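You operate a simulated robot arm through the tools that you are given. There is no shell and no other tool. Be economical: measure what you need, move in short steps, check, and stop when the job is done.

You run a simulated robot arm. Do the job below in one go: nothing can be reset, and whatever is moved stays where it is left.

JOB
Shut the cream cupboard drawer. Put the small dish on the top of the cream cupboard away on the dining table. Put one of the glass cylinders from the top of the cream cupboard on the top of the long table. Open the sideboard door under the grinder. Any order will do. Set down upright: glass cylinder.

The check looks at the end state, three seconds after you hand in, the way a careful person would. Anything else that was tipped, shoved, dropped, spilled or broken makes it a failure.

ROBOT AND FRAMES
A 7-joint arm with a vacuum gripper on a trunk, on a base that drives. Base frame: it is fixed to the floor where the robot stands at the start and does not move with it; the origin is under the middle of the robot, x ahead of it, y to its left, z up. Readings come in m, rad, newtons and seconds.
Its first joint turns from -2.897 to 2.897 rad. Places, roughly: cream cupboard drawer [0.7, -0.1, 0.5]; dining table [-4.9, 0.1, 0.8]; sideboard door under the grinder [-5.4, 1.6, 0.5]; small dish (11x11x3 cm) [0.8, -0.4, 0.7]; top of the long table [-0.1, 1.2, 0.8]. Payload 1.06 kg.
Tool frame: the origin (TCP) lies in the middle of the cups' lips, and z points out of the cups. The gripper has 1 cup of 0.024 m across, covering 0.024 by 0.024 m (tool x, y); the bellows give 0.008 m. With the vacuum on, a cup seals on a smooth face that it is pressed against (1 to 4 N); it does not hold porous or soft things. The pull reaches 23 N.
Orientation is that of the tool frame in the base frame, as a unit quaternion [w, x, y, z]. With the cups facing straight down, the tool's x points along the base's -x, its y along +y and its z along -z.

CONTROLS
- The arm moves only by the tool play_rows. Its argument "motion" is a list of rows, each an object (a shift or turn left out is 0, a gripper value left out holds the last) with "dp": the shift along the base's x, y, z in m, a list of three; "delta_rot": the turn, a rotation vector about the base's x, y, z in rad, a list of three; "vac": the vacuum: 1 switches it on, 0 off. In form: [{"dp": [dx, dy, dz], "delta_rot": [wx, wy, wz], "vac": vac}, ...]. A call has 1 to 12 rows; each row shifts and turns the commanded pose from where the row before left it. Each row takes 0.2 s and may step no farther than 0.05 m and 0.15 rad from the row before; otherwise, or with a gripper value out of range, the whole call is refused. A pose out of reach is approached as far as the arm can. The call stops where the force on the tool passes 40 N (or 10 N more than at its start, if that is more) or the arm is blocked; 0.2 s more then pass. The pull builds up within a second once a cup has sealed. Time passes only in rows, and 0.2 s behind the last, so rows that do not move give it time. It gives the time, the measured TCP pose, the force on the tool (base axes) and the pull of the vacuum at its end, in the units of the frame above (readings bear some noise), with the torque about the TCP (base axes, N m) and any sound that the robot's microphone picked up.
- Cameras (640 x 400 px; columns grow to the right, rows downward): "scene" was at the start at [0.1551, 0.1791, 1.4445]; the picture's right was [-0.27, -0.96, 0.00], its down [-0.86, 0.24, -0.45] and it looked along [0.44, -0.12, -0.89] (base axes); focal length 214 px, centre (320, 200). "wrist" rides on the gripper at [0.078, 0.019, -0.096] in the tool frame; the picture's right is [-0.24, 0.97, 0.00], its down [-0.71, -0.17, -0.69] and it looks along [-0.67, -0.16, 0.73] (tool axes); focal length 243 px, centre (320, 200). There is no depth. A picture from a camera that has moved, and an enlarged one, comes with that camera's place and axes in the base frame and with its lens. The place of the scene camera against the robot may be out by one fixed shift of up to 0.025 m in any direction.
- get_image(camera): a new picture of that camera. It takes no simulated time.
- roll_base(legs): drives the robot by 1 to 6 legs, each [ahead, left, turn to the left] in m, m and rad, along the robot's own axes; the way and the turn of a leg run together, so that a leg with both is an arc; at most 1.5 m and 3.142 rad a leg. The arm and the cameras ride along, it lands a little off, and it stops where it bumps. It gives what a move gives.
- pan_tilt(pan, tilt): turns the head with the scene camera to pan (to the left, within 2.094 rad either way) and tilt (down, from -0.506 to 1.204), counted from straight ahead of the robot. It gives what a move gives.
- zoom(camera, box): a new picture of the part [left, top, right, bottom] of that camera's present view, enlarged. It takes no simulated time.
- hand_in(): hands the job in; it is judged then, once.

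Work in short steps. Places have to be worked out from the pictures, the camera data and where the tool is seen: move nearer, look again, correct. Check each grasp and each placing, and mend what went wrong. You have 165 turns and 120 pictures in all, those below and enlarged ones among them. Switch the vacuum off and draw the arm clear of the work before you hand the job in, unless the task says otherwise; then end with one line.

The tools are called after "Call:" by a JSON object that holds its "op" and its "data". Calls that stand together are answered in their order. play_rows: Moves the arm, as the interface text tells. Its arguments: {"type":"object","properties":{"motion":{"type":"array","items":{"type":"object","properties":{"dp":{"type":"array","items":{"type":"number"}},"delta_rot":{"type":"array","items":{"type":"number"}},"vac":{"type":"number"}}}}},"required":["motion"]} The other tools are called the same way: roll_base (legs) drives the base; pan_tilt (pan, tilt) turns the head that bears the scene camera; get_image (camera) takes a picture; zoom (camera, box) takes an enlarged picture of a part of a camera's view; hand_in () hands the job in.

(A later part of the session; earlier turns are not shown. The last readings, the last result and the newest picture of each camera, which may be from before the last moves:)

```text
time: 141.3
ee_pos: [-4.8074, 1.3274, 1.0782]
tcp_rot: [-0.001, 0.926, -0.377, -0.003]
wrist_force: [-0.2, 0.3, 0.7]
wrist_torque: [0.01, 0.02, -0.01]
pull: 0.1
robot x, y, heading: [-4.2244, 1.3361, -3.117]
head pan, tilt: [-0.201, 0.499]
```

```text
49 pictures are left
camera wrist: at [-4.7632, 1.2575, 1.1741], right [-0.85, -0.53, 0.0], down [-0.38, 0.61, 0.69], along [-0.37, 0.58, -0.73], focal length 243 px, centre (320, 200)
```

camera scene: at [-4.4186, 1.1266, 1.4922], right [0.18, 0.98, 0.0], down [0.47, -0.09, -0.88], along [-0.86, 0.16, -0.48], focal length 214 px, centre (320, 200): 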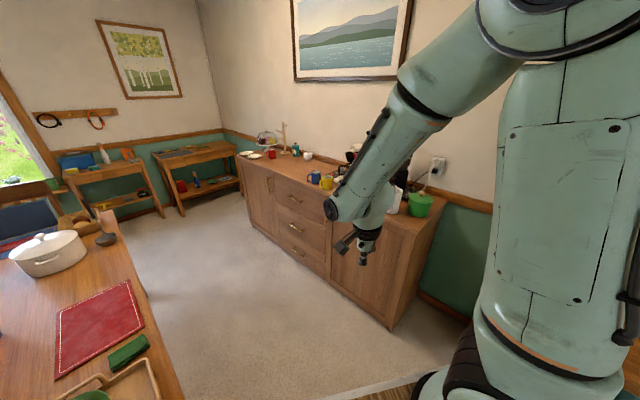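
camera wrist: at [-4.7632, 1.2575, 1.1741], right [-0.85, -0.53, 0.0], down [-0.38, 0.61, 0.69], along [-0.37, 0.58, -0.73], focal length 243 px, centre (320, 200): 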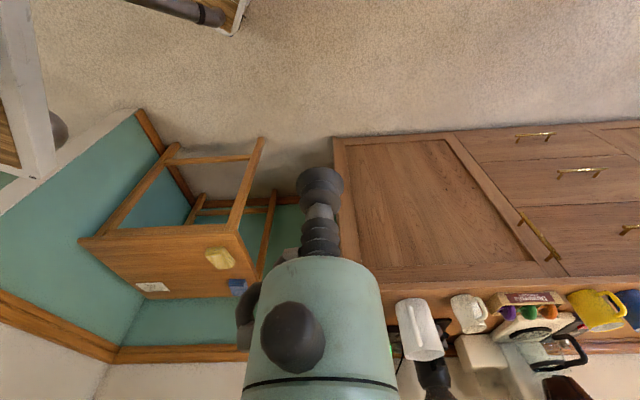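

The wrist view faces the sideboard. I put the hinge side at (-5.18, 1.76), the handle at (-5.65, 1.40, 0.70), and the face normal at (0.57, -0.82). I'll turn the base slightly, then bring the tool horizontal, pointing at the sideboard.

Call:
{"op": "roll_base", "data": {"legs": [[0, 0, -0.216]]}}

Call:
{"op": "play_rows", "data": {"motion": [{"dp": [-0.015, 0, -0.015], "delta_rot": [0.107, 0.074, 0]}, {"dp": [-0.015, 0, -0.015], "delta_rot": [0.107, 0.074, 0]}, {"dp": [-0.015, 0, -0.015], "delta_rot": [0.107, 0.074, 0]}, {"dp": [-0.015, 0, -0.015], "delta_rot": [0.107, 0.074, 0]}, {"dp": [-0.015, 0, -0.015], "delta_rot": [0.107, 0.074, 0]}, {"dp": [-0.015, 0, -0.015], "delta_rot": [0.107, 0.074, 0]}, {"dp": [-0.015, 0, -0.015], "delta_rot": [0.107, 0.074, 0]}, {"dp": [-0.015, 0, -0.015], "delta_rot": [0.107, 0.074, 0]}]}}

Call:
{"op": "get_image", "data": {"camera": "wrist"}}

```text
time: 142.5
ee_pos: [-4.7957, 1.4545, 1.0798]
tcp_rot: [-0.001, 0.88, -0.476, -0.003]
wrist_force: [0.8, 0.3, 0.0]
wrist_torque: [-0.01, -0.03, -0.01]
pull: 0.1
robot x, y, heading: [-4.2276, 1.3398, 2.941]
head pan, tilt: [-0.201, 0.499]
```

```text
time: 144.3
ee_pos: [-4.9162, 1.4532, 0.9583]
tcp_rot: [-0.226, 0.762, -0.412, -0.446]
wrist_force: [-0.4, -0.3, 0.8]
wrist_torque: [-0.02, 0.02, -0.01]
pull: 0.0
robot x, y, heading: [-4.229, 1.3364, 2.941]
head pan, tilt: [-0.201, 0.499]
```

```text
48 pictures are left
camera wrist: at [-4.8627, 1.3403, 0.9388], right [-0.87, -0.44, 0.23], down [0.29, -0.09, 0.95], along [-0.4, 0.89, 0.21], focal length 243 px, centre (320, 200)
```

wrist: 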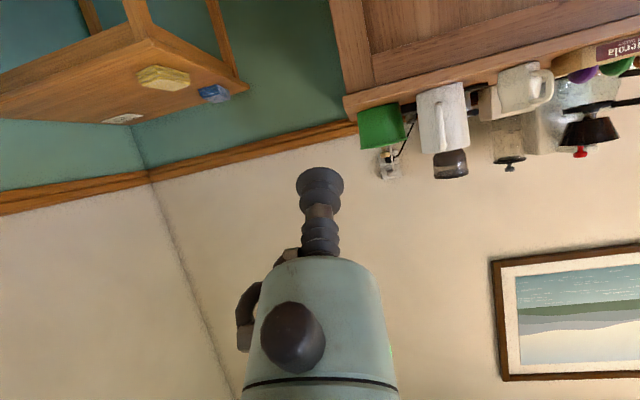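

Tilt is 60° in the right direction. I'll complete it to 90° while lowering toward z 0.62.

Call:
{"op": "play_rows", "data": {"motion": [{"dp": [-0.007, -0.006, -0.03], "delta_rot": [0.107, 0.074, 0]}, {"dp": [-0.007, -0.006, -0.03], "delta_rot": [0.107, 0.074, 0]}, {"dp": [-0.007, -0.006, -0.03], "delta_rot": [0.107, 0.074, 0]}, {"dp": [-0.007, -0.006, -0.03], "delta_rot": [0.107, 0.074, 0]}, {"dp": [-0.007, -0.006, -0.03]}, {"dp": [-0.007, -0.006, -0.03]}]}}

Call:
{"op": "get_image", "data": {"camera": "scene"}}

```text
time: 145.9
ee_pos: [-4.9605, 1.3679, 0.7923]
tcp_rot: [-0.277, 0.639, -0.369, -0.615]
wrist_force: [-0.1, 0.1, -0.8]
wrist_torque: [-0.01, 0.0, -0.02]
pull: 0.1
robot x, y, heading: [-4.228, 1.3373, 2.944]
head pan, tilt: [-0.201, 0.499]
stopped in row 6: the arm was blocked; the commanded pose is now the measured one
```

```text
47 pictures are left
camera scene: at [-4.4552, 1.171, 1.4924], right [0.39, 0.92, 0.0], down [0.44, -0.19, -0.88], along [-0.81, 0.34, -0.48], focal length 214 px, centre (320, 200)
```

scene: 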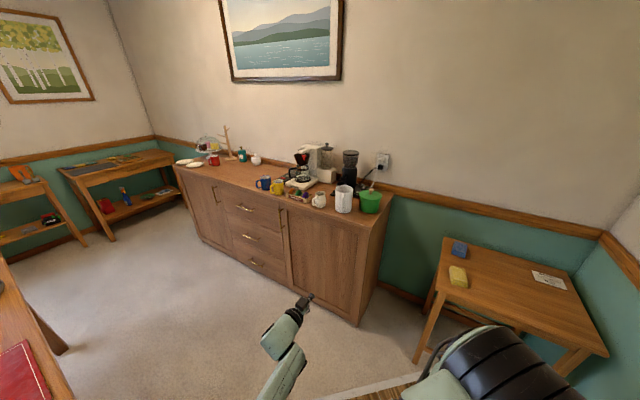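

The tool is nearly horizontal (85°), but the arm is blocked while tucked. I'll extend further out, then lower.

Call:
{"op": "play_rows", "data": {"motion": [{"dp": [-0.03, 0.01, 0.01]}, {"dp": [-0.03, 0.01, 0.0]}, {"dp": [-0.03, 0.01, -0.01]}, {"dp": [-0.03, 0.01, -0.02]}, {"dp": [-0.01, 0.0, -0.03]}, {"dp": [0.0, 0.0, -0.03]}, {"dp": [0.0, 0.0, -0.03]}]}}

Call:
{"op": "get_image", "data": {"camera": "scene"}}

```text
time: 147.6
ee_pos: [-5.1019, 1.2665, 0.7368]
tcp_rot: [-0.185, 0.656, -0.365, -0.635]
wrist_force: [-0.8, -1.3, 0.0]
wrist_torque: [0.04, -0.01, -0.01]
pull: 0.0
robot x, y, heading: [-4.2299, 1.3342, 2.945]
head pan, tilt: [-0.201, 0.499]
stopped in row 7: the arm was blocked; the commanded pose is now the measured one
```

```text
46 pictures are left
camera scene: at [-4.4528, 1.1696, 1.4926], right [0.39, 0.92, 0.0], down [0.44, -0.18, -0.88], along [-0.81, 0.34, -0.48], focal length 214 px, centre (320, 200)
```

scene: 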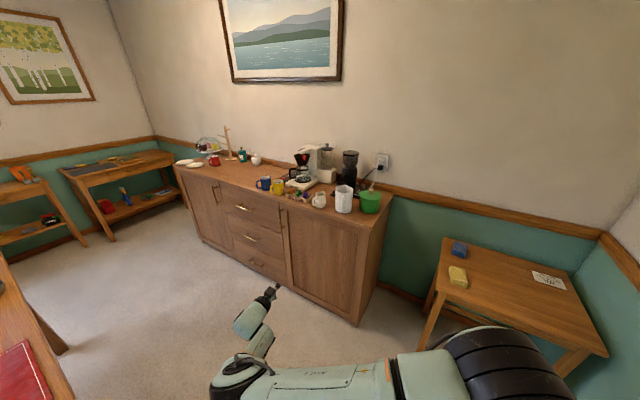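

The arm folds awkwardly when the tool direction is far off its azimuth. A better plan is to restore the arm, align the base parallel to the sideboard, and work to its right side with the tool radial.

Call:
{"op": "play_rows", "data": {"motion": [{"dp": [0.02, 0.02, 0.03]}, {"dp": [0.02, 0.02, 0.03]}, {"dp": [0.02, 0.02, 0.03], "delta_rot": [-0.107, -0.074, 0]}, {"dp": [0.02, 0.02, 0.03], "delta_rot": [-0.107, -0.074, 0]}, {"dp": [0.02, 0.02, 0.03], "delta_rot": [-0.107, -0.074, 0]}, {"dp": [0.01, 0.02, 0.03], "delta_rot": [-0.107, -0.074, 0]}, {"dp": [0.01, 0.01, 0.03], "delta_rot": [-0.107, -0.074, 0]}, {"dp": [0.01, 0, 0.03], "delta_rot": [-0.107, -0.074, 0]}, {"dp": [0.01, 0, 0.03], "delta_rot": [-0.107, -0.074, 0]}, {"dp": [0.01, 0, 0.03], "delta_rot": [-0.107, -0.074, 0]}]}}

Call:
{"op": "play_rows", "data": {"motion": [{"dp": [0.01, 0.0, 0.01], "delta_rot": [-0.107, -0.074, 0]}, {"dp": [0.01, 0.0, 0.01], "delta_rot": [-0.107, -0.074, 0]}, {"dp": [0.01, 0.0, 0], "delta_rot": [-0.107, -0.074, 0]}, {"dp": [0.01, 0.0, 0]}]}}

Call:
{"op": "get_image", "data": {"camera": "scene"}}

```text
time: 149.8
ee_pos: [-4.9519, 1.4023, 1.0276]
tcp_rot: [0.001, 0.828, -0.518, -0.215]
wrist_force: [0.2, 0.1, -0.3]
wrist_torque: [0.04, 0.0, -0.01]
pull: 0.1
robot x, y, heading: [-4.2265, 1.3404, 2.943]
head pan, tilt: [-0.201, 0.499]
```

```text
time: 150.8
ee_pos: [-4.9115, 1.404, 1.0482]
tcp_rot: [0.077, 0.836, -0.543, -0.036]
wrist_force: [0.7, -0.1, -0.8]
wrist_torque: [-0.02, 0.03, 0.0]
pull: 0.1
robot x, y, heading: [-4.2301, 1.3368, 2.949]
head pan, tilt: [-0.201, 0.499]
```

```text
45 pictures are left
camera scene: at [-4.4566, 1.1716, 1.4922], right [0.39, 0.92, 0.0], down [0.44, -0.19, -0.88], along [-0.81, 0.34, -0.48], focal length 214 px, centre (320, 200)
```

scene: 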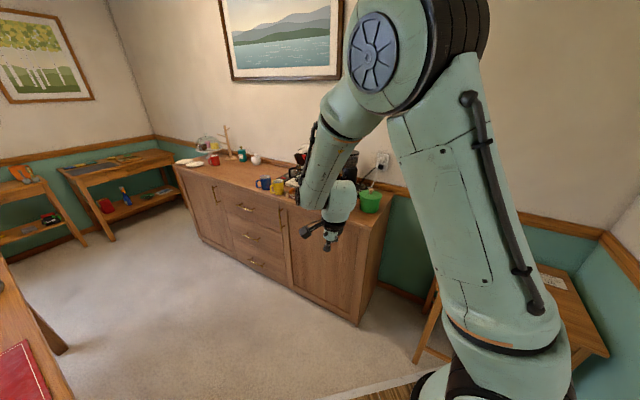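

Tool is back near vertical. I'll level it, sidestep away from the chair, and turn the base to run parallel to the sideboard.

Call:
{"op": "play_rows", "data": {"motion": [{"delta_rot": [0.045, -0.072, 0]}, {"dp": [0.03, 0, 0.01], "delta_rot": [0.045, -0.072, 0]}, {"dp": [0.04, 0, 0.01]}, {"dp": [0.04, 0, 0.01]}]}}

Call:
{"op": "roll_base", "data": {"legs": [[0, -0.13, 0], [0, 0, 0.795]]}}

Call:
{"op": "pan_tilt", "data": {"pan": 0.0, "tilt": 0.6}}

Call:
{"op": "get_image", "data": {"camera": "scene"}}

```text
time: 151.8
ee_pos: [-4.8027, 1.4032, 1.0779]
tcp_rot: [-0.001, 0.838, -0.545, -0.001]
wrist_force: [-0.7, 0.6, -0.6]
wrist_torque: [0.0, -0.02, 0.0]
pull: 0.0
robot x, y, heading: [-4.2233, 1.3369, 2.948]
head pan, tilt: [-0.201, 0.499]
```

```text
time: 155.2
ee_pos: [-4.6512, 1.0995, 1.0775]
tcp_rot: [-0.001, 0.984, -0.177, -0.003]
wrist_force: [0.3, 0.2, -0.1]
wrist_torque: [-0.02, 0.0, -0.04]
pull: 0.0
robot x, y, heading: [-4.2045, 1.4629, -2.542]
head pan, tilt: [-0.201, 0.499]
```

```text
time: 155.9
ee_pos: [-4.6509, 1.0996, 1.0775]
tcp_rot: [-0.001, 0.984, -0.176, -0.002]
wrist_force: [0.1, -0.1, 0.3]
wrist_torque: [0.0, 0.05, 0.05]
pull: 0.2
robot x, y, heading: [-4.2025, 1.462, -2.543]
head pan, tilt: [0.0, 0.6]
```

```text
44 pictures are left
camera scene: at [-4.2452, 1.17, 1.4831], right [-0.56, 0.83, 0.0], down [0.47, 0.32, -0.83], along [-0.68, -0.46, -0.56], focal length 214 px, centre (320, 200)
```

scene: 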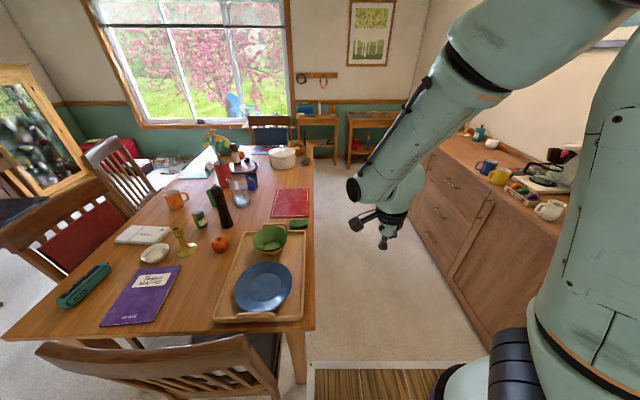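

The corridor is clear. I'll swing the arm round to the robot's right side, yawing the tool along, before driving in.

Call:
{"op": "play_rows", "data": {"motion": [{"dp": [-0.025, 0.0375, 0], "delta_rot": [0, 0, -0.08]}, {"dp": [-0.025, 0.0375, 0], "delta_rot": [0, 0, -0.08]}, {"dp": [-0.025, 0.0375, 0], "delta_rot": [0, 0, -0.08]}, {"dp": [-0.025, 0.0375, 0], "delta_rot": [0, 0, -0.08]}, {"dp": [-0.025, 0.0375, 0], "delta_rot": [0, 0, -0.08]}, {"dp": [-0.025, 0.0375, 0], "delta_rot": [0, 0, -0.08]}, {"dp": [-0.025, 0.0375, 0], "delta_rot": [0, 0, -0.07]}, {"dp": [-0.025, 0.0375, 0], "delta_rot": [0, 0, -0.06]}]}}

Call:
{"op": "play_rows", "data": {"motion": [{"dp": [0.0144, 0.0445, 0]}, {"dp": [0.0144, 0.0445, 0]}, {"dp": [0.0144, 0.0445, 0]}, {"dp": [0.0144, 0.0445, 0]}, {"dp": [0.0144, 0.0445, 0]}, {"dp": [0.0144, 0.0445, 0]}, {"dp": [0.0144, 0.0445, 0]}, {"dp": [0.0144, 0.0445, 0]}, {"dp": [0.0144, 0.0445, 0]}, {"dp": [0.0144, 0.0445, 0]}]}}

Call:
{"op": "get_image", "data": {"camera": "scene"}}

```text
time: 157.7
ee_pos: [-4.8515, 1.3983, 1.0771]
tcp_rot: [-0.001, 0.885, -0.465, -0.001]
wrist_force: [0.5, -0.2, 0.0]
wrist_torque: [-0.01, -0.03, -0.03]
pull: 0.0
robot x, y, heading: [-4.2047, 1.4655, -2.541]
head pan, tilt: [0.0, 0.6]
```

```text
time: 159.9
ee_pos: [-4.7067, 1.8455, 1.0778]
tcp_rot: [0.0, 0.886, -0.465, -0.001]
wrist_force: [-0.1, 0.1, -1.6]
wrist_torque: [0.02, -0.02, 0.03]
pull: 0.1
robot x, y, heading: [-4.2029, 1.4633, -2.546]
head pan, tilt: [0.0, 0.6]
```

```text
43 pictures are left
camera scene: at [-4.2451, 1.1695, 1.483], right [-0.56, 0.83, 0.0], down [0.47, 0.32, -0.82], along [-0.68, -0.47, -0.57], focal length 214 px, centre (320, 200)
```

scene: 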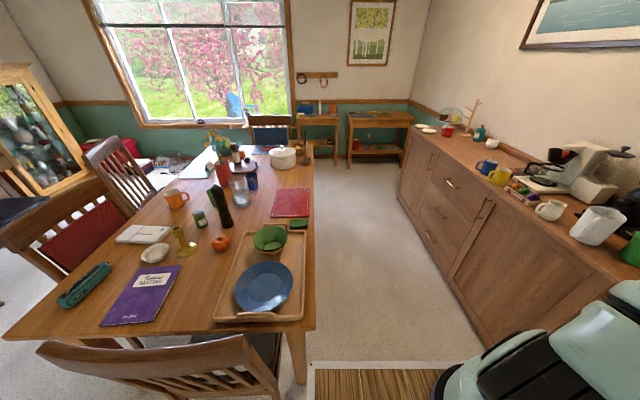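

Now I'll tilt the tool to horizontal, radially, pointing at the sideboard side, and see whether the arm tracks well.

Call:
{"op": "play_rows", "data": {"motion": [{"dp": [-0.004, 0.006, -0.01], "delta_rot": [0.108, 0.0743, 0]}, {"dp": [-0.004, 0.006, -0.01], "delta_rot": [0.108, 0.0743, 0]}, {"dp": [-0.004, 0.006, -0.01], "delta_rot": [0.108, 0.0743, 0]}, {"dp": [-0.004, 0.006, -0.01], "delta_rot": [0.108, 0.0743, 0]}, {"dp": [-0.004, 0.006, -0.01], "delta_rot": [0.108, 0.0743, 0]}, {"dp": [-0.004, 0.006, -0.01], "delta_rot": [0.108, 0.0743, 0]}, {"dp": [-0.004, 0.006, -0.01], "delta_rot": [0.108, 0.0743, 0]}, {"dp": [-0.004, 0.006, -0.01], "delta_rot": [0.108, 0.0743, 0]}, {"dp": [-0.004, 0.006, -0.01], "delta_rot": [0.108, 0.0743, 0]}, {"dp": [-0.004, 0.006, -0.01], "delta_rot": [0.108, 0.0743, 0]}, {"dp": [-0.004, 0.006, -0.01], "delta_rot": [0.108, 0.0743, 0]}, {"dp": [-0.004, 0.006, -0.01], "delta_rot": [0.108, 0.0743, 0]}]}}

Call:
{"op": "get_image", "data": {"camera": "scene"}}

```text
time: 162.5
ee_pos: [-4.7543, 1.9167, 0.9578]
tcp_rot: [0.331, -0.623, 0.327, 0.628]
wrist_force: [0.5, 0.2, -0.1]
wrist_torque: [-0.02, -0.04, 0.0]
pull: 0.0
robot x, y, heading: [-4.2038, 1.4634, -2.545]
head pan, tilt: [0.0, 0.6]
```

```text
42 pictures are left
camera scene: at [-4.2449, 1.17, 1.4831], right [-0.56, 0.83, 0.0], down [0.47, 0.32, -0.83], along [-0.68, -0.46, -0.56], focal length 214 px, centre (320, 200)
```

scene: 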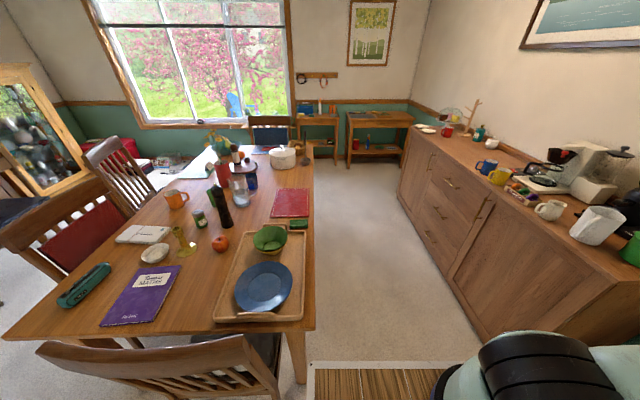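

The arm tracks perfectly and the tool is horizontal. I'll retract the tool a bit and drive into the corridor alongside the sideboard.

Call:
{"op": "play_rows", "data": {"motion": [{"dp": [0.023, -0.033, 0]}, {"dp": [0.023, -0.033, 0]}, {"dp": [0.022, -0.033, 0]}]}}

Call:
{"op": "roll_base", "data": {"legs": [[0, -0.05, 0], [0.45, 0, 0], [0.48, 0, 0]]}}

Call:
{"op": "get_image", "data": {"camera": "wrist"}}

Call:
{"op": "pan_tilt", "data": {"pan": -0.9, "tilt": 0.9}}

Call:
{"op": "get_image", "data": {"camera": "scene"}}

```text
time: 163.3
ee_pos: [-4.6875, 1.819, 0.9587]
tcp_rot: [0.33, -0.625, 0.327, 0.628]
wrist_force: [-0.5, -0.1, -0.6]
wrist_torque: [0.01, 0.01, 0.01]
pull: 0.0
robot x, y, heading: [-4.2046, 1.4642, -2.54]
head pan, tilt: [0.0, 0.6]
```

```text
time: 169.0
ee_pos: [-5.4836, 1.3348, 0.958]
tcp_rot: [0.33, -0.625, 0.327, 0.628]
wrist_force: [-0.6, 0.2, 0.0]
wrist_torque: [0.02, -0.01, 0.0]
pull: 0.0
robot x, y, heading: [-4.9941, 0.9805, -2.543]
head pan, tilt: [0.0, 0.6]
```

```text
41 pictures are left
camera wrist: at [-5.4446, 1.2438, 0.8792], right [-0.8, -0.56, 0.23], down [0.53, -0.47, 0.7], along [-0.28, 0.69, 0.67], focal length 243 px, centre (320, 200)
```

wrist: 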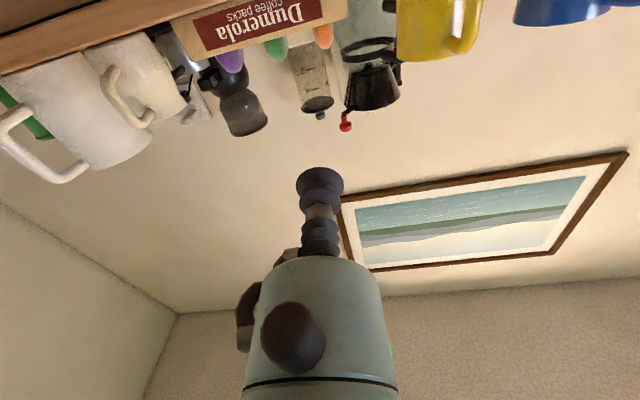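

```text
time: 170.2
ee_pos: [-5.483, 1.3334, 0.958]
tcp_rot: [0.33, -0.624, 0.327, 0.628]
wrist_force: [-0.5, 0.5, -0.4]
wrist_torque: [-0.01, -0.01, -0.01]
pull: 0.1
robot x, y, heading: [-4.9957, 0.9792, -2.543]
head pan, tilt: [-0.901, 0.901]
```

```text
40 pictures are left
camera scene: at [-5.0382, 0.7592, 1.4584], right [0.29, 0.96, 0.0], down [0.75, -0.23, -0.62], along [-0.59, 0.18, -0.78], focal length 214 px, centre (320, 200)
```

scene: 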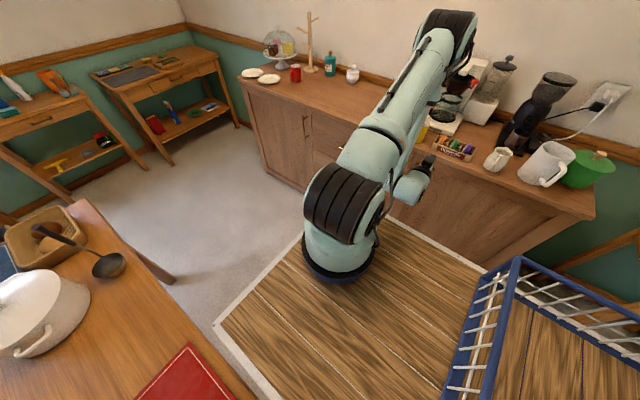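

I'm positioned with the tool 18 cm from the door at a ≈ -0.49 m from the hinge. I'll lower to z ≈ 0.62.

Call:
{"op": "play_rows", "data": {"motion": [{"dp": [0, 0, -0.037]}, {"dp": [0, 0, -0.037]}, {"dp": [0, 0, -0.037]}, {"dp": [0, 0, -0.037]}, {"dp": [0, 0, -0.037]}, {"dp": [0, 0, -0.037]}, {"dp": [0, 0, -0.037]}, {"dp": [0, 0, -0.037]}, {"dp": [0, 0, -0.037]}]}}

Call:
{"op": "get_image", "data": {"camera": "wrist"}}

Call:
{"op": "get_image", "data": {"camera": "scene"}}

```text
time: 172.2
ee_pos: [-5.4829, 1.333, 0.6252]
tcp_rot: [0.33, -0.624, 0.325, 0.629]
wrist_force: [0.7, 0.3, -0.7]
wrist_torque: [0.04, -0.01, 0.01]
pull: 0.1
robot x, y, heading: [-4.9959, 0.9806, -2.54]
head pan, tilt: [-0.901, 0.901]
```

```text
39 pictures are left
camera wrist: at [-5.4441, 1.2437, 0.5459], right [-0.8, -0.56, 0.23], down [0.53, -0.47, 0.7], along [-0.28, 0.69, 0.67], focal length 243 px, centre (320, 200)
```

wrist: 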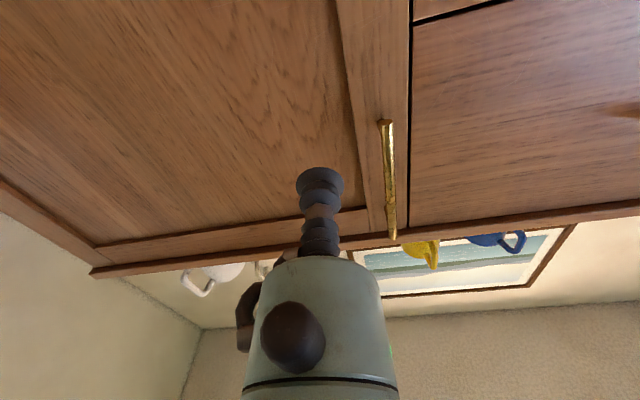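

```text
38 pictures are left
camera scene: at [-5.0382, 0.7592, 1.4583], right [0.29, 0.96, 0.0], down [0.75, -0.23, -0.62], along [-0.59, 0.18, -0.78], focal length 214 px, centre (320, 200)
```

scene: 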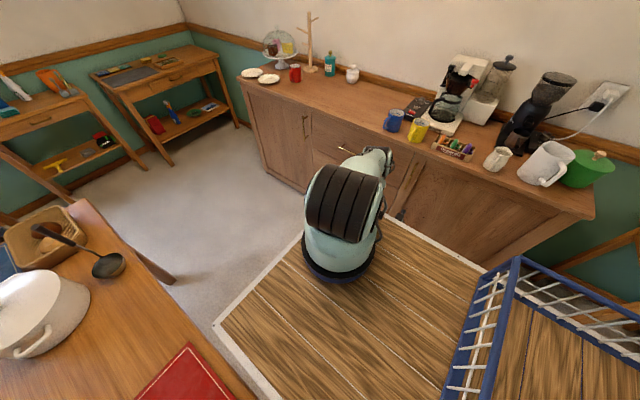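

The cup faces the flat door panel just inside the stile. I'll advance with the vacuum on.

Call:
{"op": "play_rows", "data": {"motion": [{"dp": [-0.012, 0.038, 0], "vac": 1}, {"dp": [-0.02, 0.033, 0]}, {"dp": [-0.023, 0.033, 0]}, {"dp": [-0.011, 0.0165, 0]}, {"dp": [-0.006, 0.008, 0]}, {"dp": [-0.003, 0.004, 0]}, {"dp": [0, 0, 0]}]}}

Call:
{"op": "get_image", "data": {"camera": "wrist"}}

```text
time: 173.8
ee_pos: [-5.5571, 1.4657, 0.6243]
tcp_rot: [0.33, -0.624, 0.326, 0.628]
wrist_force: [10.8, -11.1, 8.0]
wrist_torque: [-0.16, 0.04, 0.15]
pull: 22.9
robot x, y, heading: [-4.9984, 0.9819, -2.538]
head pan, tilt: [-0.901, 0.901]
```

```text
37 pictures are left
camera wrist: at [-5.5186, 1.3763, 0.5465], right [-0.8, -0.55, 0.23], down [0.53, -0.47, 0.7], along [-0.28, 0.69, 0.67], focal length 243 px, centre (320, 200)
```

wrist: 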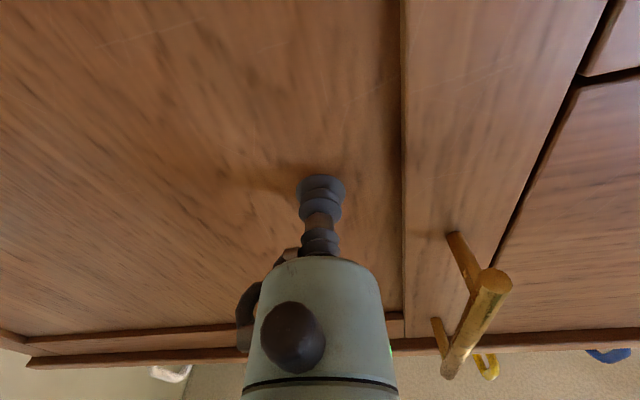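

Sealed on the panel. I'll pull along the hinge arc, rotating the tool with the door.

Call:
{"op": "play_rows", "data": {"motion": [{"dp": [0.006, -0.008, 0]}, {"dp": [0.011, -0.0153, 0], "delta_rot": [0, 0, 0.04]}, {"dp": [0.0115, -0.0148, 0], "delta_rot": [0, 0, 0.04]}, {"dp": [0.0121, -0.0142, 0], "delta_rot": [0, 0, 0.04]}, {"dp": [0, 0, 0]}]}}

Call:
{"op": "get_image", "data": {"camera": "wrist"}}

```text
time: 175.0
ee_pos: [-5.5175, 1.4137, 0.6252]
tcp_rot: [0.291, -0.643, 0.288, 0.647]
wrist_force: [4.8, 6.5, 6.1]
wrist_torque: [-0.13, -0.01, 0.2]
pull: 22.6
robot x, y, heading: [-4.9978, 0.982, -2.543]
head pan, tilt: [-0.901, 0.901]
```

```text
36 pictures are left
camera wrist: at [-5.4677, 1.3291, 0.5463], right [-0.73, -0.65, 0.23], down [0.59, -0.4, 0.7], along [-0.36, 0.65, 0.67], focal length 243 px, centre (320, 200)
```

wrist: 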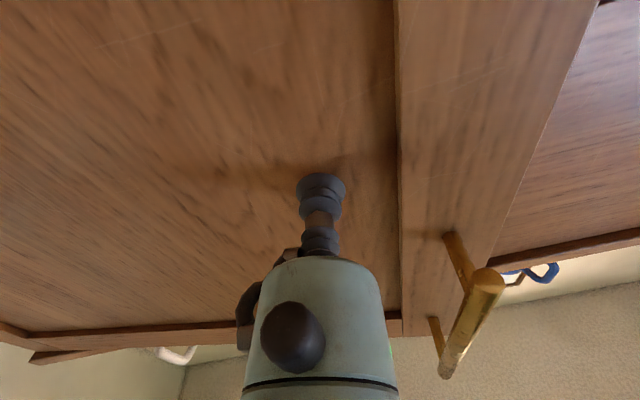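

The door is opening. I'll continue the arc.

Call:
{"op": "play_rows", "data": {"motion": [{"dp": [0.0135, -0.0133, 0], "delta_rot": [0, 0, 0.04]}, {"dp": [0.0141, -0.0127, 0], "delta_rot": [0, 0, 0.04]}, {"dp": [0.0146, -0.0122, 0], "delta_rot": [0, 0, 0.04]}, {"dp": [0.0151, -0.0117, 0], "delta_rot": [0, 0, 0.04]}, {"dp": [0.0156, -0.0111, 0], "delta_rot": [0, 0, 0.04]}, {"dp": [0, 0, 0]}]}}

Call:
{"op": "get_image", "data": {"camera": "scene"}}

```text
time: 176.4
ee_pos: [-5.4441, 1.3516, 0.6242]
tcp_rot: [0.226, -0.668, 0.223, 0.673]
wrist_force: [-2.9, -4.2, -2.2]
wrist_torque: [-0.06, 0.0, -0.05]
pull: 22.8
robot x, y, heading: [-4.9957, 0.9831, -2.542]
head pan, tilt: [-0.901, 0.901]
```

```text
35 pictures are left
camera scene: at [-5.0382, 0.7591, 1.4583], right [0.29, 0.96, 0.0], down [0.75, -0.23, -0.62], along [-0.59, 0.18, -0.78], focal length 214 px, centre (320, 200)
```

scene: 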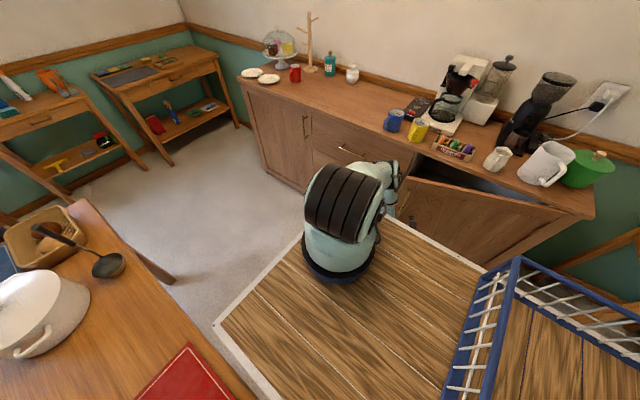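

Door is at about 18°. I'll continue toward about 30°.

Call:
{"op": "play_rows", "data": {"motion": [{"dp": [0.014, -0.012, 0], "delta_rot": [0, 0, 0.04]}, {"dp": [0.0155, -0.0105, 0], "delta_rot": [0, 0, 0.04]}, {"dp": [0.0161, -0.0098, 0], "delta_rot": [0, 0, 0.04]}, {"dp": [0.0163, -0.0091, 0], "delta_rot": [0, 0, 0.04]}, {"dp": [0.0168, -0.0085, 0], "delta_rot": [0, 0, 0.04]}, {"dp": [0, 0, 0]}]}}

Call:
{"op": "get_image", "data": {"camera": "scene"}}

```text
time: 177.8
ee_pos: [-5.3772, 1.3161, 0.6141]
tcp_rot: [0.157, -0.688, 0.155, 0.692]
wrist_force: [-2.2, -4.5, -8.9]
wrist_torque: [0.0, -0.02, 0.0]
pull: 22.8
out of reach, approached as far as the arm can: row 2
robot x, y, heading: [-4.9997, 0.982, -2.54]
head pan, tilt: [-0.901, 0.901]
```

```text
34 pictures are left
camera scene: at [-5.0383, 0.7591, 1.4583], right [0.29, 0.96, 0.0], down [0.75, -0.23, -0.62], along [-0.59, 0.18, -0.78], focal length 214 px, centre (320, 200)
```

scene: 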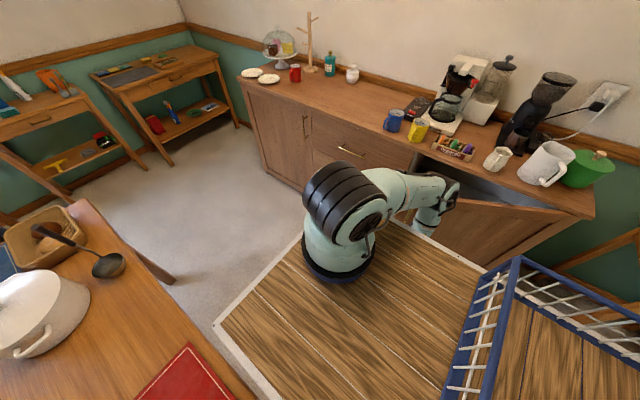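

The arm is near its retraction limit with the door about 28° open. I'll release, ease off and back the base out, then hook the door's inner side from above to open it further.

Call:
{"op": "play_rows", "data": {"motion": [{"vac": 0}, {"dp": [0, 0, 0]}, {"dp": [0, 0, 0]}, {"dp": [0, 0, 0]}, {"dp": [0, 0, 0]}, {"dp": [0.01, -0.003, 0.0]}, {"dp": [0.02, -0.003, 0.0]}]}}

Call:
{"op": "get_image", "data": {"camera": "wrist"}}

```text
time: 179.4
ee_pos: [-5.3464, 1.3108, 0.6144]
tcp_rot: [0.158, -0.688, 0.155, 0.692]
wrist_force: [0.3, 0.1, 0.1]
wrist_torque: [0.02, 0.02, -0.01]
pull: 0.0
robot x, y, heading: [-4.9953, 0.9828, -2.536]
head pan, tilt: [-0.901, 0.901]
```

```text
33 pictures are left
camera wrist: at [-5.2687, 1.2522, 0.5347], right [-0.42, -0.88, 0.23], down [0.7, -0.14, 0.7], along [-0.58, 0.46, 0.67], focal length 243 px, centre (320, 200)
```

wrist: 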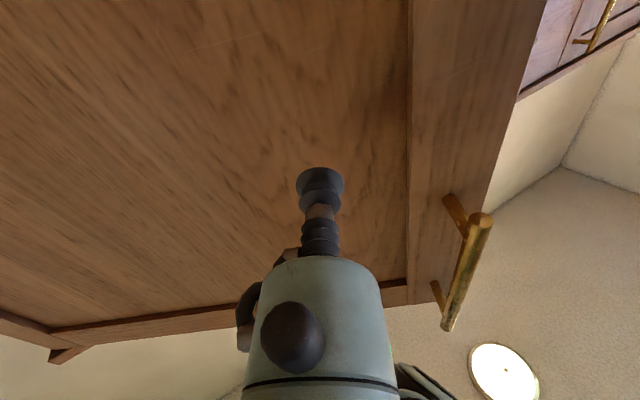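

Released; the door stays put. I'll back the base out about 0.69 m along the corridor so the arm lines up radially with the door, then re-grip and pull further.

Call:
{"op": "roll_base", "data": {"legs": [[-0.35, 0, 0], [-0.34, 0, 0]]}}

Call:
{"op": "get_image", "data": {"camera": "scene"}}

Call:
{"op": "get_image", "data": {"camera": "wrist"}}

```text
time: 183.5
ee_pos: [-4.7768, 1.7026, 0.6136]
tcp_rot: [0.159, -0.687, 0.157, 0.692]
wrist_force: [0.1, -0.3, -0.6]
wrist_torque: [0.0, -0.01, 0.01]
pull: 0.0
robot x, y, heading: [-4.4239, 1.3728, -2.543]
head pan, tilt: [-0.901, 0.901]
```

```text
32 pictures are left
camera scene: at [-4.4681, 1.1507, 1.4583], right [0.3, 0.95, 0.0], down [0.75, -0.23, -0.62], along [-0.59, 0.18, -0.78], focal length 214 px, centre (320, 200)
```

scene: 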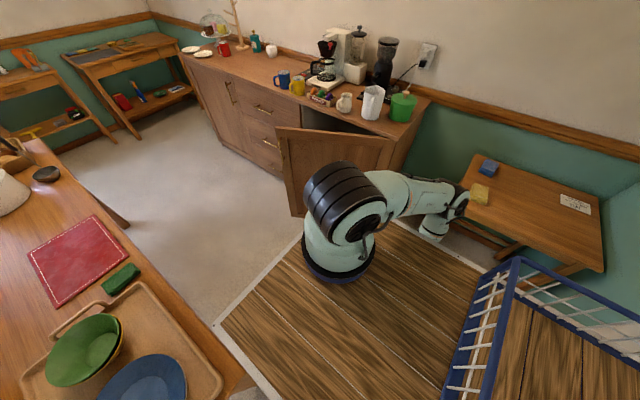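

```text
31 pictures are left
camera wrist: at [-4.6976, 1.6442, 0.5347], right [-0.42, -0.88, 0.23], down [0.7, -0.14, 0.7], along [-0.58, 0.46, 0.67], focal length 243 px, centre (320, 200)
```

wrist: 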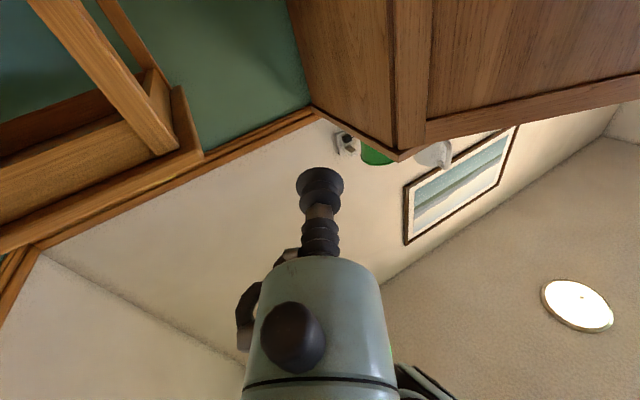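

The door is about 28° open and nothing else was disturbed. I'll move the tool across in front of the door to a pre-grip point near its free side.

Call:
{"op": "play_rows", "data": {"motion": [{"dp": [-0.034, -0.035, 0]}, {"dp": [-0.034, -0.035, 0]}, {"dp": [-0.037, -0.031, 0]}, {"dp": [-0.037, -0.031, 0]}, {"dp": [-0.037, -0.03, 0]}, {"dp": [-0.037, -0.03, 0]}, {"dp": [-0.038, -0.03, 0]}]}}

Call:
{"op": "play_rows", "data": {"motion": [{"dp": [-0.038, -0.03, 0]}, {"dp": [-0.038, -0.03, 0]}, {"dp": [-0.038, -0.03, 0]}, {"dp": [-0.038, -0.029, 0]}, {"dp": [-0.038, -0.028, 0]}, {"dp": [-0.038, -0.027, 0]}, {"dp": [-0.036, -0.027, 0]}]}}

Call:
{"op": "get_image", "data": {"camera": "wrist"}}

Call:
{"op": "get_image", "data": {"camera": "scene"}}

```text
time: 185.1
ee_pos: [-5.0294, 1.4816, 0.6145]
tcp_rot: [0.158, -0.687, 0.155, 0.692]
wrist_force: [0.4, -0.3, -0.4]
wrist_torque: [0.0, -0.03, -0.01]
pull: 0.1
robot x, y, heading: [-4.4244, 1.3698, -2.543]
head pan, tilt: [-0.901, 0.901]
```

```text
time: 186.7
ee_pos: [-5.2937, 1.2802, 0.6145]
tcp_rot: [0.158, -0.687, 0.156, 0.691]
wrist_force: [-0.5, 0.2, 0.1]
wrist_torque: [0.0, -0.03, 0.01]
pull: 0.0
robot x, y, heading: [-4.4277, 1.3707, -2.541]
head pan, tilt: [-0.901, 0.901]
```

```text
30 pictures are left
camera wrist: at [-5.2152, 1.221, 0.5352], right [-0.42, -0.88, 0.23], down [0.69, -0.15, 0.7], along [-0.58, 0.46, 0.67], focal length 243 px, centre (320, 200)
```

wrist: 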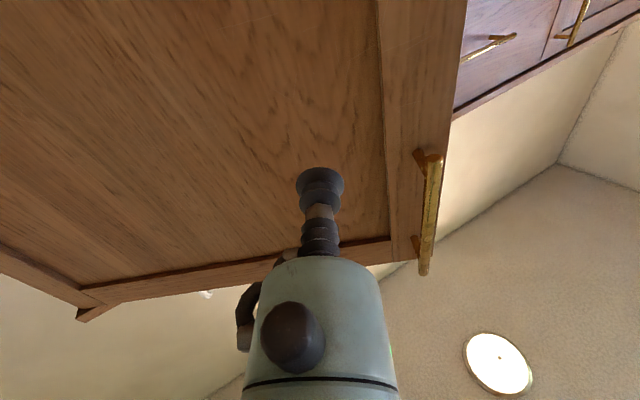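

```text
29 pictures are left
camera scene: at [-4.4682, 1.1508, 1.4583], right [0.3, 0.95, 0.0], down [0.75, -0.23, -0.62], along [-0.59, 0.18, -0.78], focal length 214 px, centre (320, 200)
```

scene: 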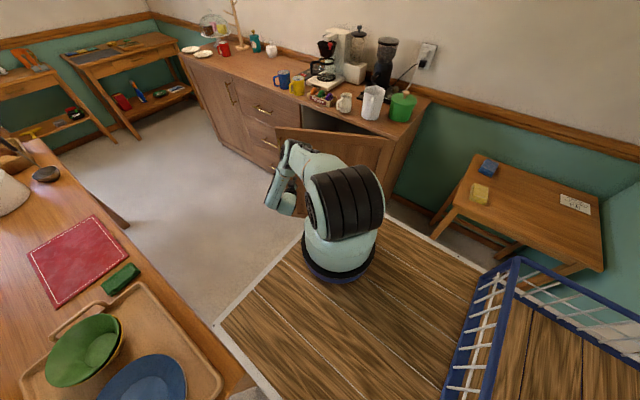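

In position in front of the panel. I'll approach along the tool axis with the vacuum on.

Call:
{"op": "play_rows", "data": {"motion": [{"dp": [-0.027, 0.013, 0], "vac": 1}, {"dp": [-0.018, 0.0086, 0]}, {"dp": [-0.011, 0.005, 0]}, {"dp": [-0.008, 0.004, 0]}, {"dp": [-0.005, 0.0024, 0]}, {"dp": [0, 0, 0]}]}}

```text
time: 188.1
ee_pos: [-5.3621, 1.3129, 0.6123]
tcp_rot: [0.159, -0.687, 0.156, 0.692]
wrist_force: [0.3, -0.5, 1.0]
wrist_torque: [0.0, -0.01, -0.04]
pull: 0.0
robot x, y, heading: [-4.4251, 1.3705, -2.54]
head pan, tilt: [-0.901, 0.901]
```

Call:
{"op": "play_rows", "data": {"motion": [{"dp": [-0.005, 0.0024, 0]}, {"dp": [-0.005, 0.0024, 0]}, {"dp": [-0.005, 0.0024, 0]}, {"dp": [-0.005, 0.0024, 0]}, {"dp": [0, 0, 0]}]}}

```text
time: 189.3
ee_pos: [-5.3824, 1.3222, 0.6148]
tcp_rot: [0.158, -0.687, 0.156, 0.692]
wrist_force: [-1.6, -3.5, 5.4]
wrist_torque: [0.0, -0.08, -0.2]
pull: 23.2
robot x, y, heading: [-4.4266, 1.3757, -2.54]
head pan, tilt: [-0.901, 0.901]
```

Sealed again. I'll continue the arc about the hinge (pivot radius ≈ 0.43 m).

Call:
{"op": "play_rows", "data": {"motion": [{"dp": [0.02, -0.0085, 0], "delta_rot": [0, 0, 0.05]}, {"dp": [0.0204, -0.0075, 0], "delta_rot": [0, 0, 0.05]}, {"dp": [0.0207, -0.0063, 0], "delta_rot": [0, 0, 0.05]}, {"dp": [0.021, -0.0053, 0], "delta_rot": [0, 0, 0.05]}, {"dp": [0, 0, 0]}]}}

Call:
{"op": "get_image", "data": {"camera": "scene"}}

```text
time: 190.5
ee_pos: [-5.3018, 1.2952, 0.6141]
tcp_rot: [0.088, -0.7, 0.086, 0.703]
wrist_force: [-1.9, -8.6, -3.4]
wrist_torque: [-0.07, -0.02, -0.19]
pull: 22.8
robot x, y, heading: [-4.4308, 1.3715, -2.537]
head pan, tilt: [-0.901, 0.901]
```

```text
28 pictures are left
camera scene: at [-4.4684, 1.1503, 1.4583], right [0.3, 0.95, 0.0], down [0.75, -0.23, -0.62], along [-0.59, 0.18, -0.78], focal length 214 px, centre (320, 200)
```

scene: 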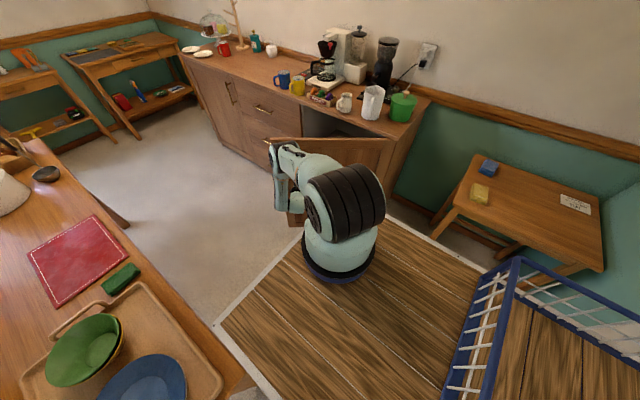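

The side load suggests a slightly larger radius. I'll adjust and go on.

Call:
{"op": "play_rows", "data": {"motion": [{"dp": [0.0205, -0.0085, 0], "delta_rot": [0, 0, 0.05]}, {"dp": [0.0222, -0.0056, 0], "delta_rot": [0, 0, 0.05]}, {"dp": [0.0224, -0.0042, 0], "delta_rot": [0, 0, 0.05]}, {"dp": [0.0226, -0.003, 0], "delta_rot": [0, 0, 0.05]}, {"dp": [0, 0, 0]}]}}

Call:
{"op": "get_image", "data": {"camera": "scene"}}

```text
time: 191.7
ee_pos: [-5.214, 1.2743, 0.6141]
tcp_rot: [0.018, -0.705, 0.016, 0.709]
wrist_force: [1.4, 9.5, -0.6]
wrist_torque: [0.07, -0.07, 0.03]
pull: 22.6
robot x, y, heading: [-4.4243, 1.3729, -2.539]
head pan, tilt: [-0.901, 0.901]
```

```text
27 pictures are left
camera scene: at [-4.4682, 1.1509, 1.4584], right [0.3, 0.95, 0.0], down [0.75, -0.23, -0.62], along [-0.59, 0.18, -0.78], focal length 214 px, centre (320, 200)
```

scene: 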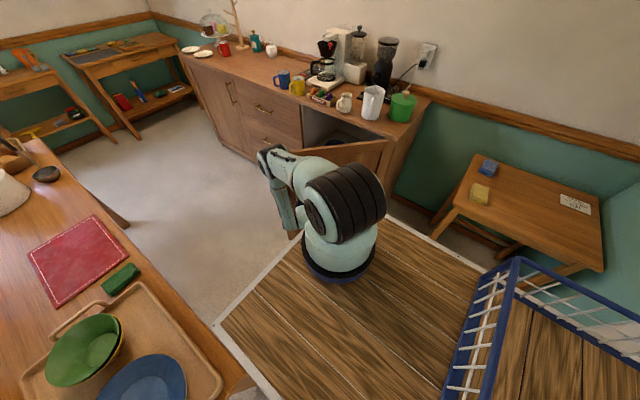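

Door's about 53°. I'll correct the radius slightly and continue.

Call:
{"op": "play_rows", "data": {"motion": [{"dp": [0.0222, 0.004, 0], "delta_rot": [0, 0, 0.05]}, {"dp": [0.0218, 0.0014, 0], "delta_rot": [0, 0, 0.05]}, {"dp": [0.0218, 0.0024, 0], "delta_rot": [0, 0, 0.05]}, {"dp": [0.0217, 0.0035, 0], "delta_rot": [0, 0, 0.05]}, {"dp": [0, 0, 0]}]}}

Call:
{"op": "get_image", "data": {"camera": "scene"}}

```text
time: 192.9
ee_pos: [-5.1254, 1.2853, 0.6152]
tcp_rot: [-0.053, -0.703, -0.054, 0.707]
wrist_force: [0.7, -10.0, -3.0]
wrist_torque: [-0.01, 0.01, -0.21]
pull: 22.8
robot x, y, heading: [-4.427, 1.3703, -2.542]
head pan, tilt: [-0.901, 0.901]
```

```text
26 pictures are left
camera scene: at [-4.4682, 1.1503, 1.4583], right [0.3, 0.95, 0.0], down [0.75, -0.23, -0.62], along [-0.59, 0.18, -0.78], focal length 214 px, centre (320, 200)
```

scene: 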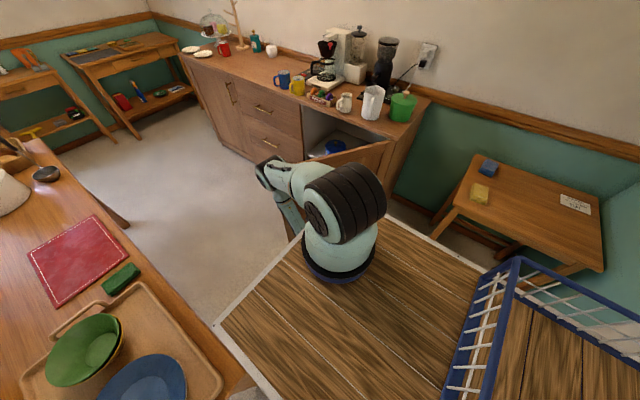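

About 64°. A few more steps.

Call:
{"op": "play_rows", "data": {"motion": [{"dp": [0.0213, 0.0009, 0], "delta_rot": [0, 0, 0.05]}, {"dp": [0.0211, 0.0045, 0], "delta_rot": [0, 0, 0.05]}, {"dp": [0.0209, 0.0056, 0], "delta_rot": [0, 0, 0.05]}, {"dp": [0, 0, 0]}]}}

Call:
{"op": "get_image", "data": {"camera": "scene"}}

Call:
{"op": "get_image", "data": {"camera": "wrist"}}

```text
time: 193.9
ee_pos: [-5.1113, 1.2714, 0.6304]
tcp_rot: [-0.105, -0.699, -0.106, 0.7]
wrist_force: [-0.6, 9.6, -4.8]
wrist_torque: [-0.05, 0.03, -0.1]
pull: 22.7
out of reach, approached as far as the arm can: row 2, 3
robot x, y, heading: [-4.4248, 1.3737, -2.545]
head pan, tilt: [-0.901, 0.901]
```

```text
25 pictures are left
camera scene: at [-4.4683, 1.1509, 1.4584], right [0.3, 0.95, 0.0], down [0.75, -0.23, -0.62], along [-0.59, 0.18, -0.78], focal length 214 px, centre (320, 200)
```

scene: 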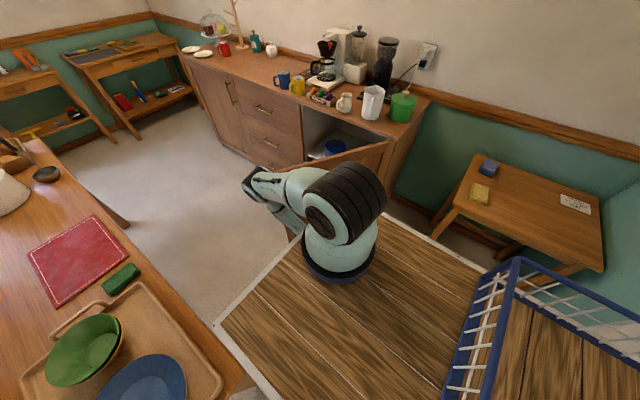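

```text
24 pictures are left
camera wrist: at [-5.0142, 1.2812, 0.5519], right [0.29, -0.93, 0.23], down [0.61, 0.36, 0.71], along [-0.74, -0.06, 0.67], focal length 243 px, centre (320, 200)
```

wrist: 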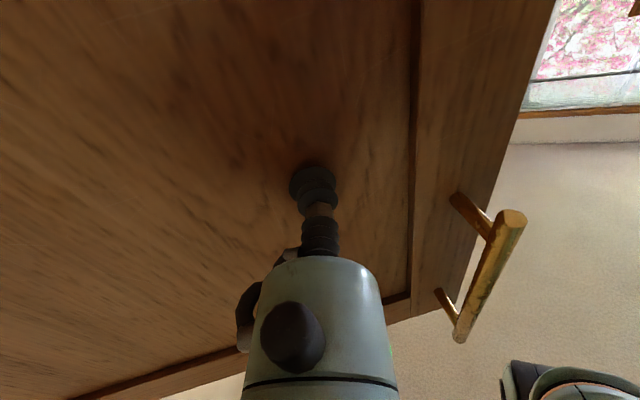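

The arm is at its inner limit with the door near 66°. With the suction kept on, I'll back the base gently along the door's tangent to open it further.

Call:
{"op": "roll_base", "data": {"legs": [[-0.05, 0.018, 0]]}}

Call:
{"op": "play_rows", "data": {"motion": [{"dp": [0, 0, 0]}, {"dp": [0, 0, -0.005], "delta_rot": [0, 0, 0.05]}]}}

Call:
{"op": "get_image", "data": {"camera": "scene"}}

```text
time: 194.8
ee_pos: [-5.0597, 1.2853, 0.6307]
tcp_rot: [-0.104, -0.698, -0.106, 0.701]
wrist_force: [2.2, -10.1, 3.0]
wrist_torque: [-0.02, 0.02, -0.11]
pull: 23.4
robot x, y, heading: [-4.3723, 1.3852, -2.54]
head pan, tilt: [-0.901, 0.901]
```

```text
time: 195.4
ee_pos: [-5.0679, 1.2809, 0.6293]
tcp_rot: [-0.121, -0.696, -0.123, 0.697]
wrist_force: [0.3, 3.7, 10.1]
wrist_torque: [0.09, -0.06, -0.1]
pull: 22.6
out of reach, approached as far as the arm can: row 2
robot x, y, heading: [-4.3753, 1.3862, -2.542]
head pan, tilt: [-0.901, 0.901]
```

```text
23 pictures are left
camera scene: at [-4.416, 1.1644, 1.4584], right [0.3, 0.95, 0.0], down [0.75, -0.23, -0.62], along [-0.59, 0.18, -0.78], focal length 214 px, centre (320, 200)
```

scene: 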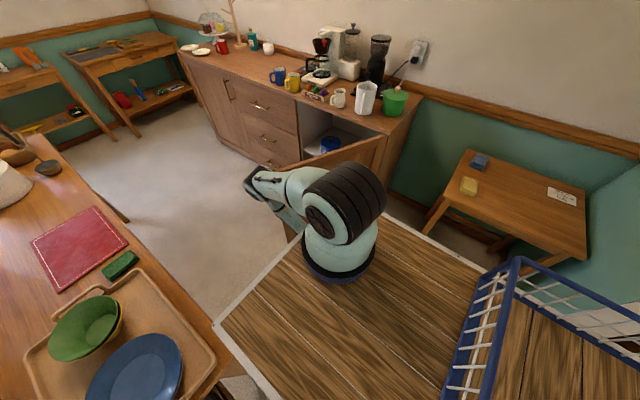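

The seal holds and the door is around 73°. One more base step.

Call:
{"op": "roll_base", "data": {"legs": [[-0.045, 0.008, 0.03]]}}

Call:
{"op": "get_image", "data": {"camera": "scene"}}

Call:
{"op": "get_image", "data": {"camera": "wrist"}}

```text
time: 196.3
ee_pos: [-5.0229, 1.2801, 0.6283]
tcp_rot: [0.132, 0.695, 0.134, -0.694]
wrist_force: [-2.6, 9.2, -1.6]
wrist_torque: [0.02, 0.01, 0.13]
pull: 22.7
robot x, y, heading: [-4.3269, 1.4039, -2.513]
head pan, tilt: [-0.901, 0.901]
```

```text
22 pictures are left
camera scene: at [-4.3685, 1.183, 1.4584], right [0.27, 0.96, 0.0], down [0.76, -0.21, -0.62], along [-0.6, 0.17, -0.78], focal length 214 px, centre (320, 200)
```

scene: 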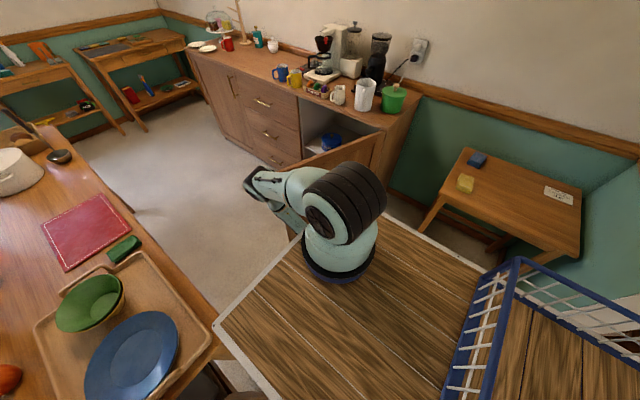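

```text
21 pictures are left
camera wrist: at [-4.9265, 1.2966, 0.5492], right [0.36, -0.9, 0.23], down [0.57, 0.41, 0.71], along [-0.74, -0.12, 0.67], focal length 243 px, centre (320, 200)
```

wrist: 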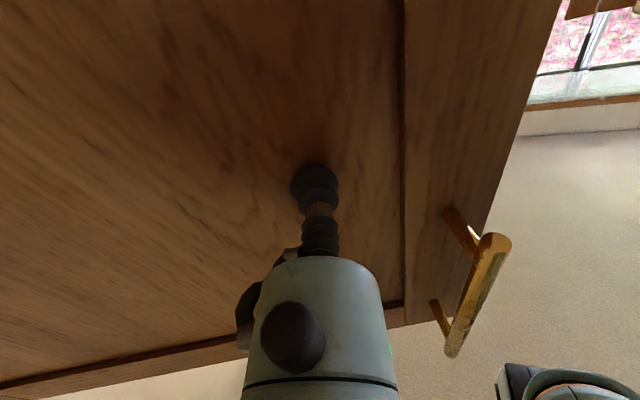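

The door is at about 76°, clearly open. I'll release the suction and back the base away from it.

Call:
{"op": "play_rows", "data": {"motion": [{"vac": 0}, {"dp": [0, 0, 0]}, {"dp": [0, 0, 0]}, {"dp": [0, 0, 0]}, {"dp": [0, 0, 0]}, {"dp": [0, 0, 0]}]}}

Call:
{"op": "roll_base", "data": {"legs": [[-0.15, -0.01, 0]]}}

Call:
{"op": "get_image", "data": {"camera": "scene"}}

```text
time: 197.8
ee_pos: [-5.0229, 1.2811, 0.6275]
tcp_rot: [0.131, 0.695, 0.132, -0.695]
wrist_force: [-0.4, 0.1, -0.2]
wrist_torque: [0.02, 0.01, 0.01]
pull: 0.0
robot x, y, heading: [-4.3356, 1.4049, -2.514]
head pan, tilt: [-0.901, 0.901]
```

```text
time: 199.1
ee_pos: [-4.9066, 1.3763, 0.6281]
tcp_rot: [0.132, 0.695, 0.133, -0.694]
wrist_force: [0.4, 0.2, 0.0]
wrist_torque: [0.0, -0.01, -0.01]
pull: 0.0
robot x, y, heading: [-4.2159, 1.4991, -2.51]
head pan, tilt: [-0.901, 0.901]
```

```text
20 pictures are left
camera scene: at [-4.2522, 1.2795, 1.4583], right [0.27, 0.96, 0.0], down [0.76, -0.21, -0.62], along [-0.6, 0.17, -0.78], focal length 214 px, centre (320, 200)
```

scene: 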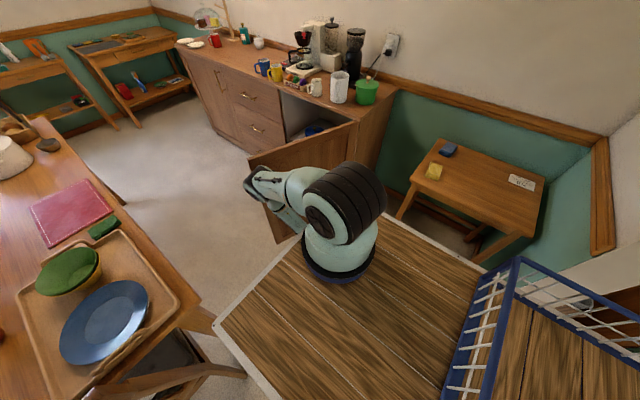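

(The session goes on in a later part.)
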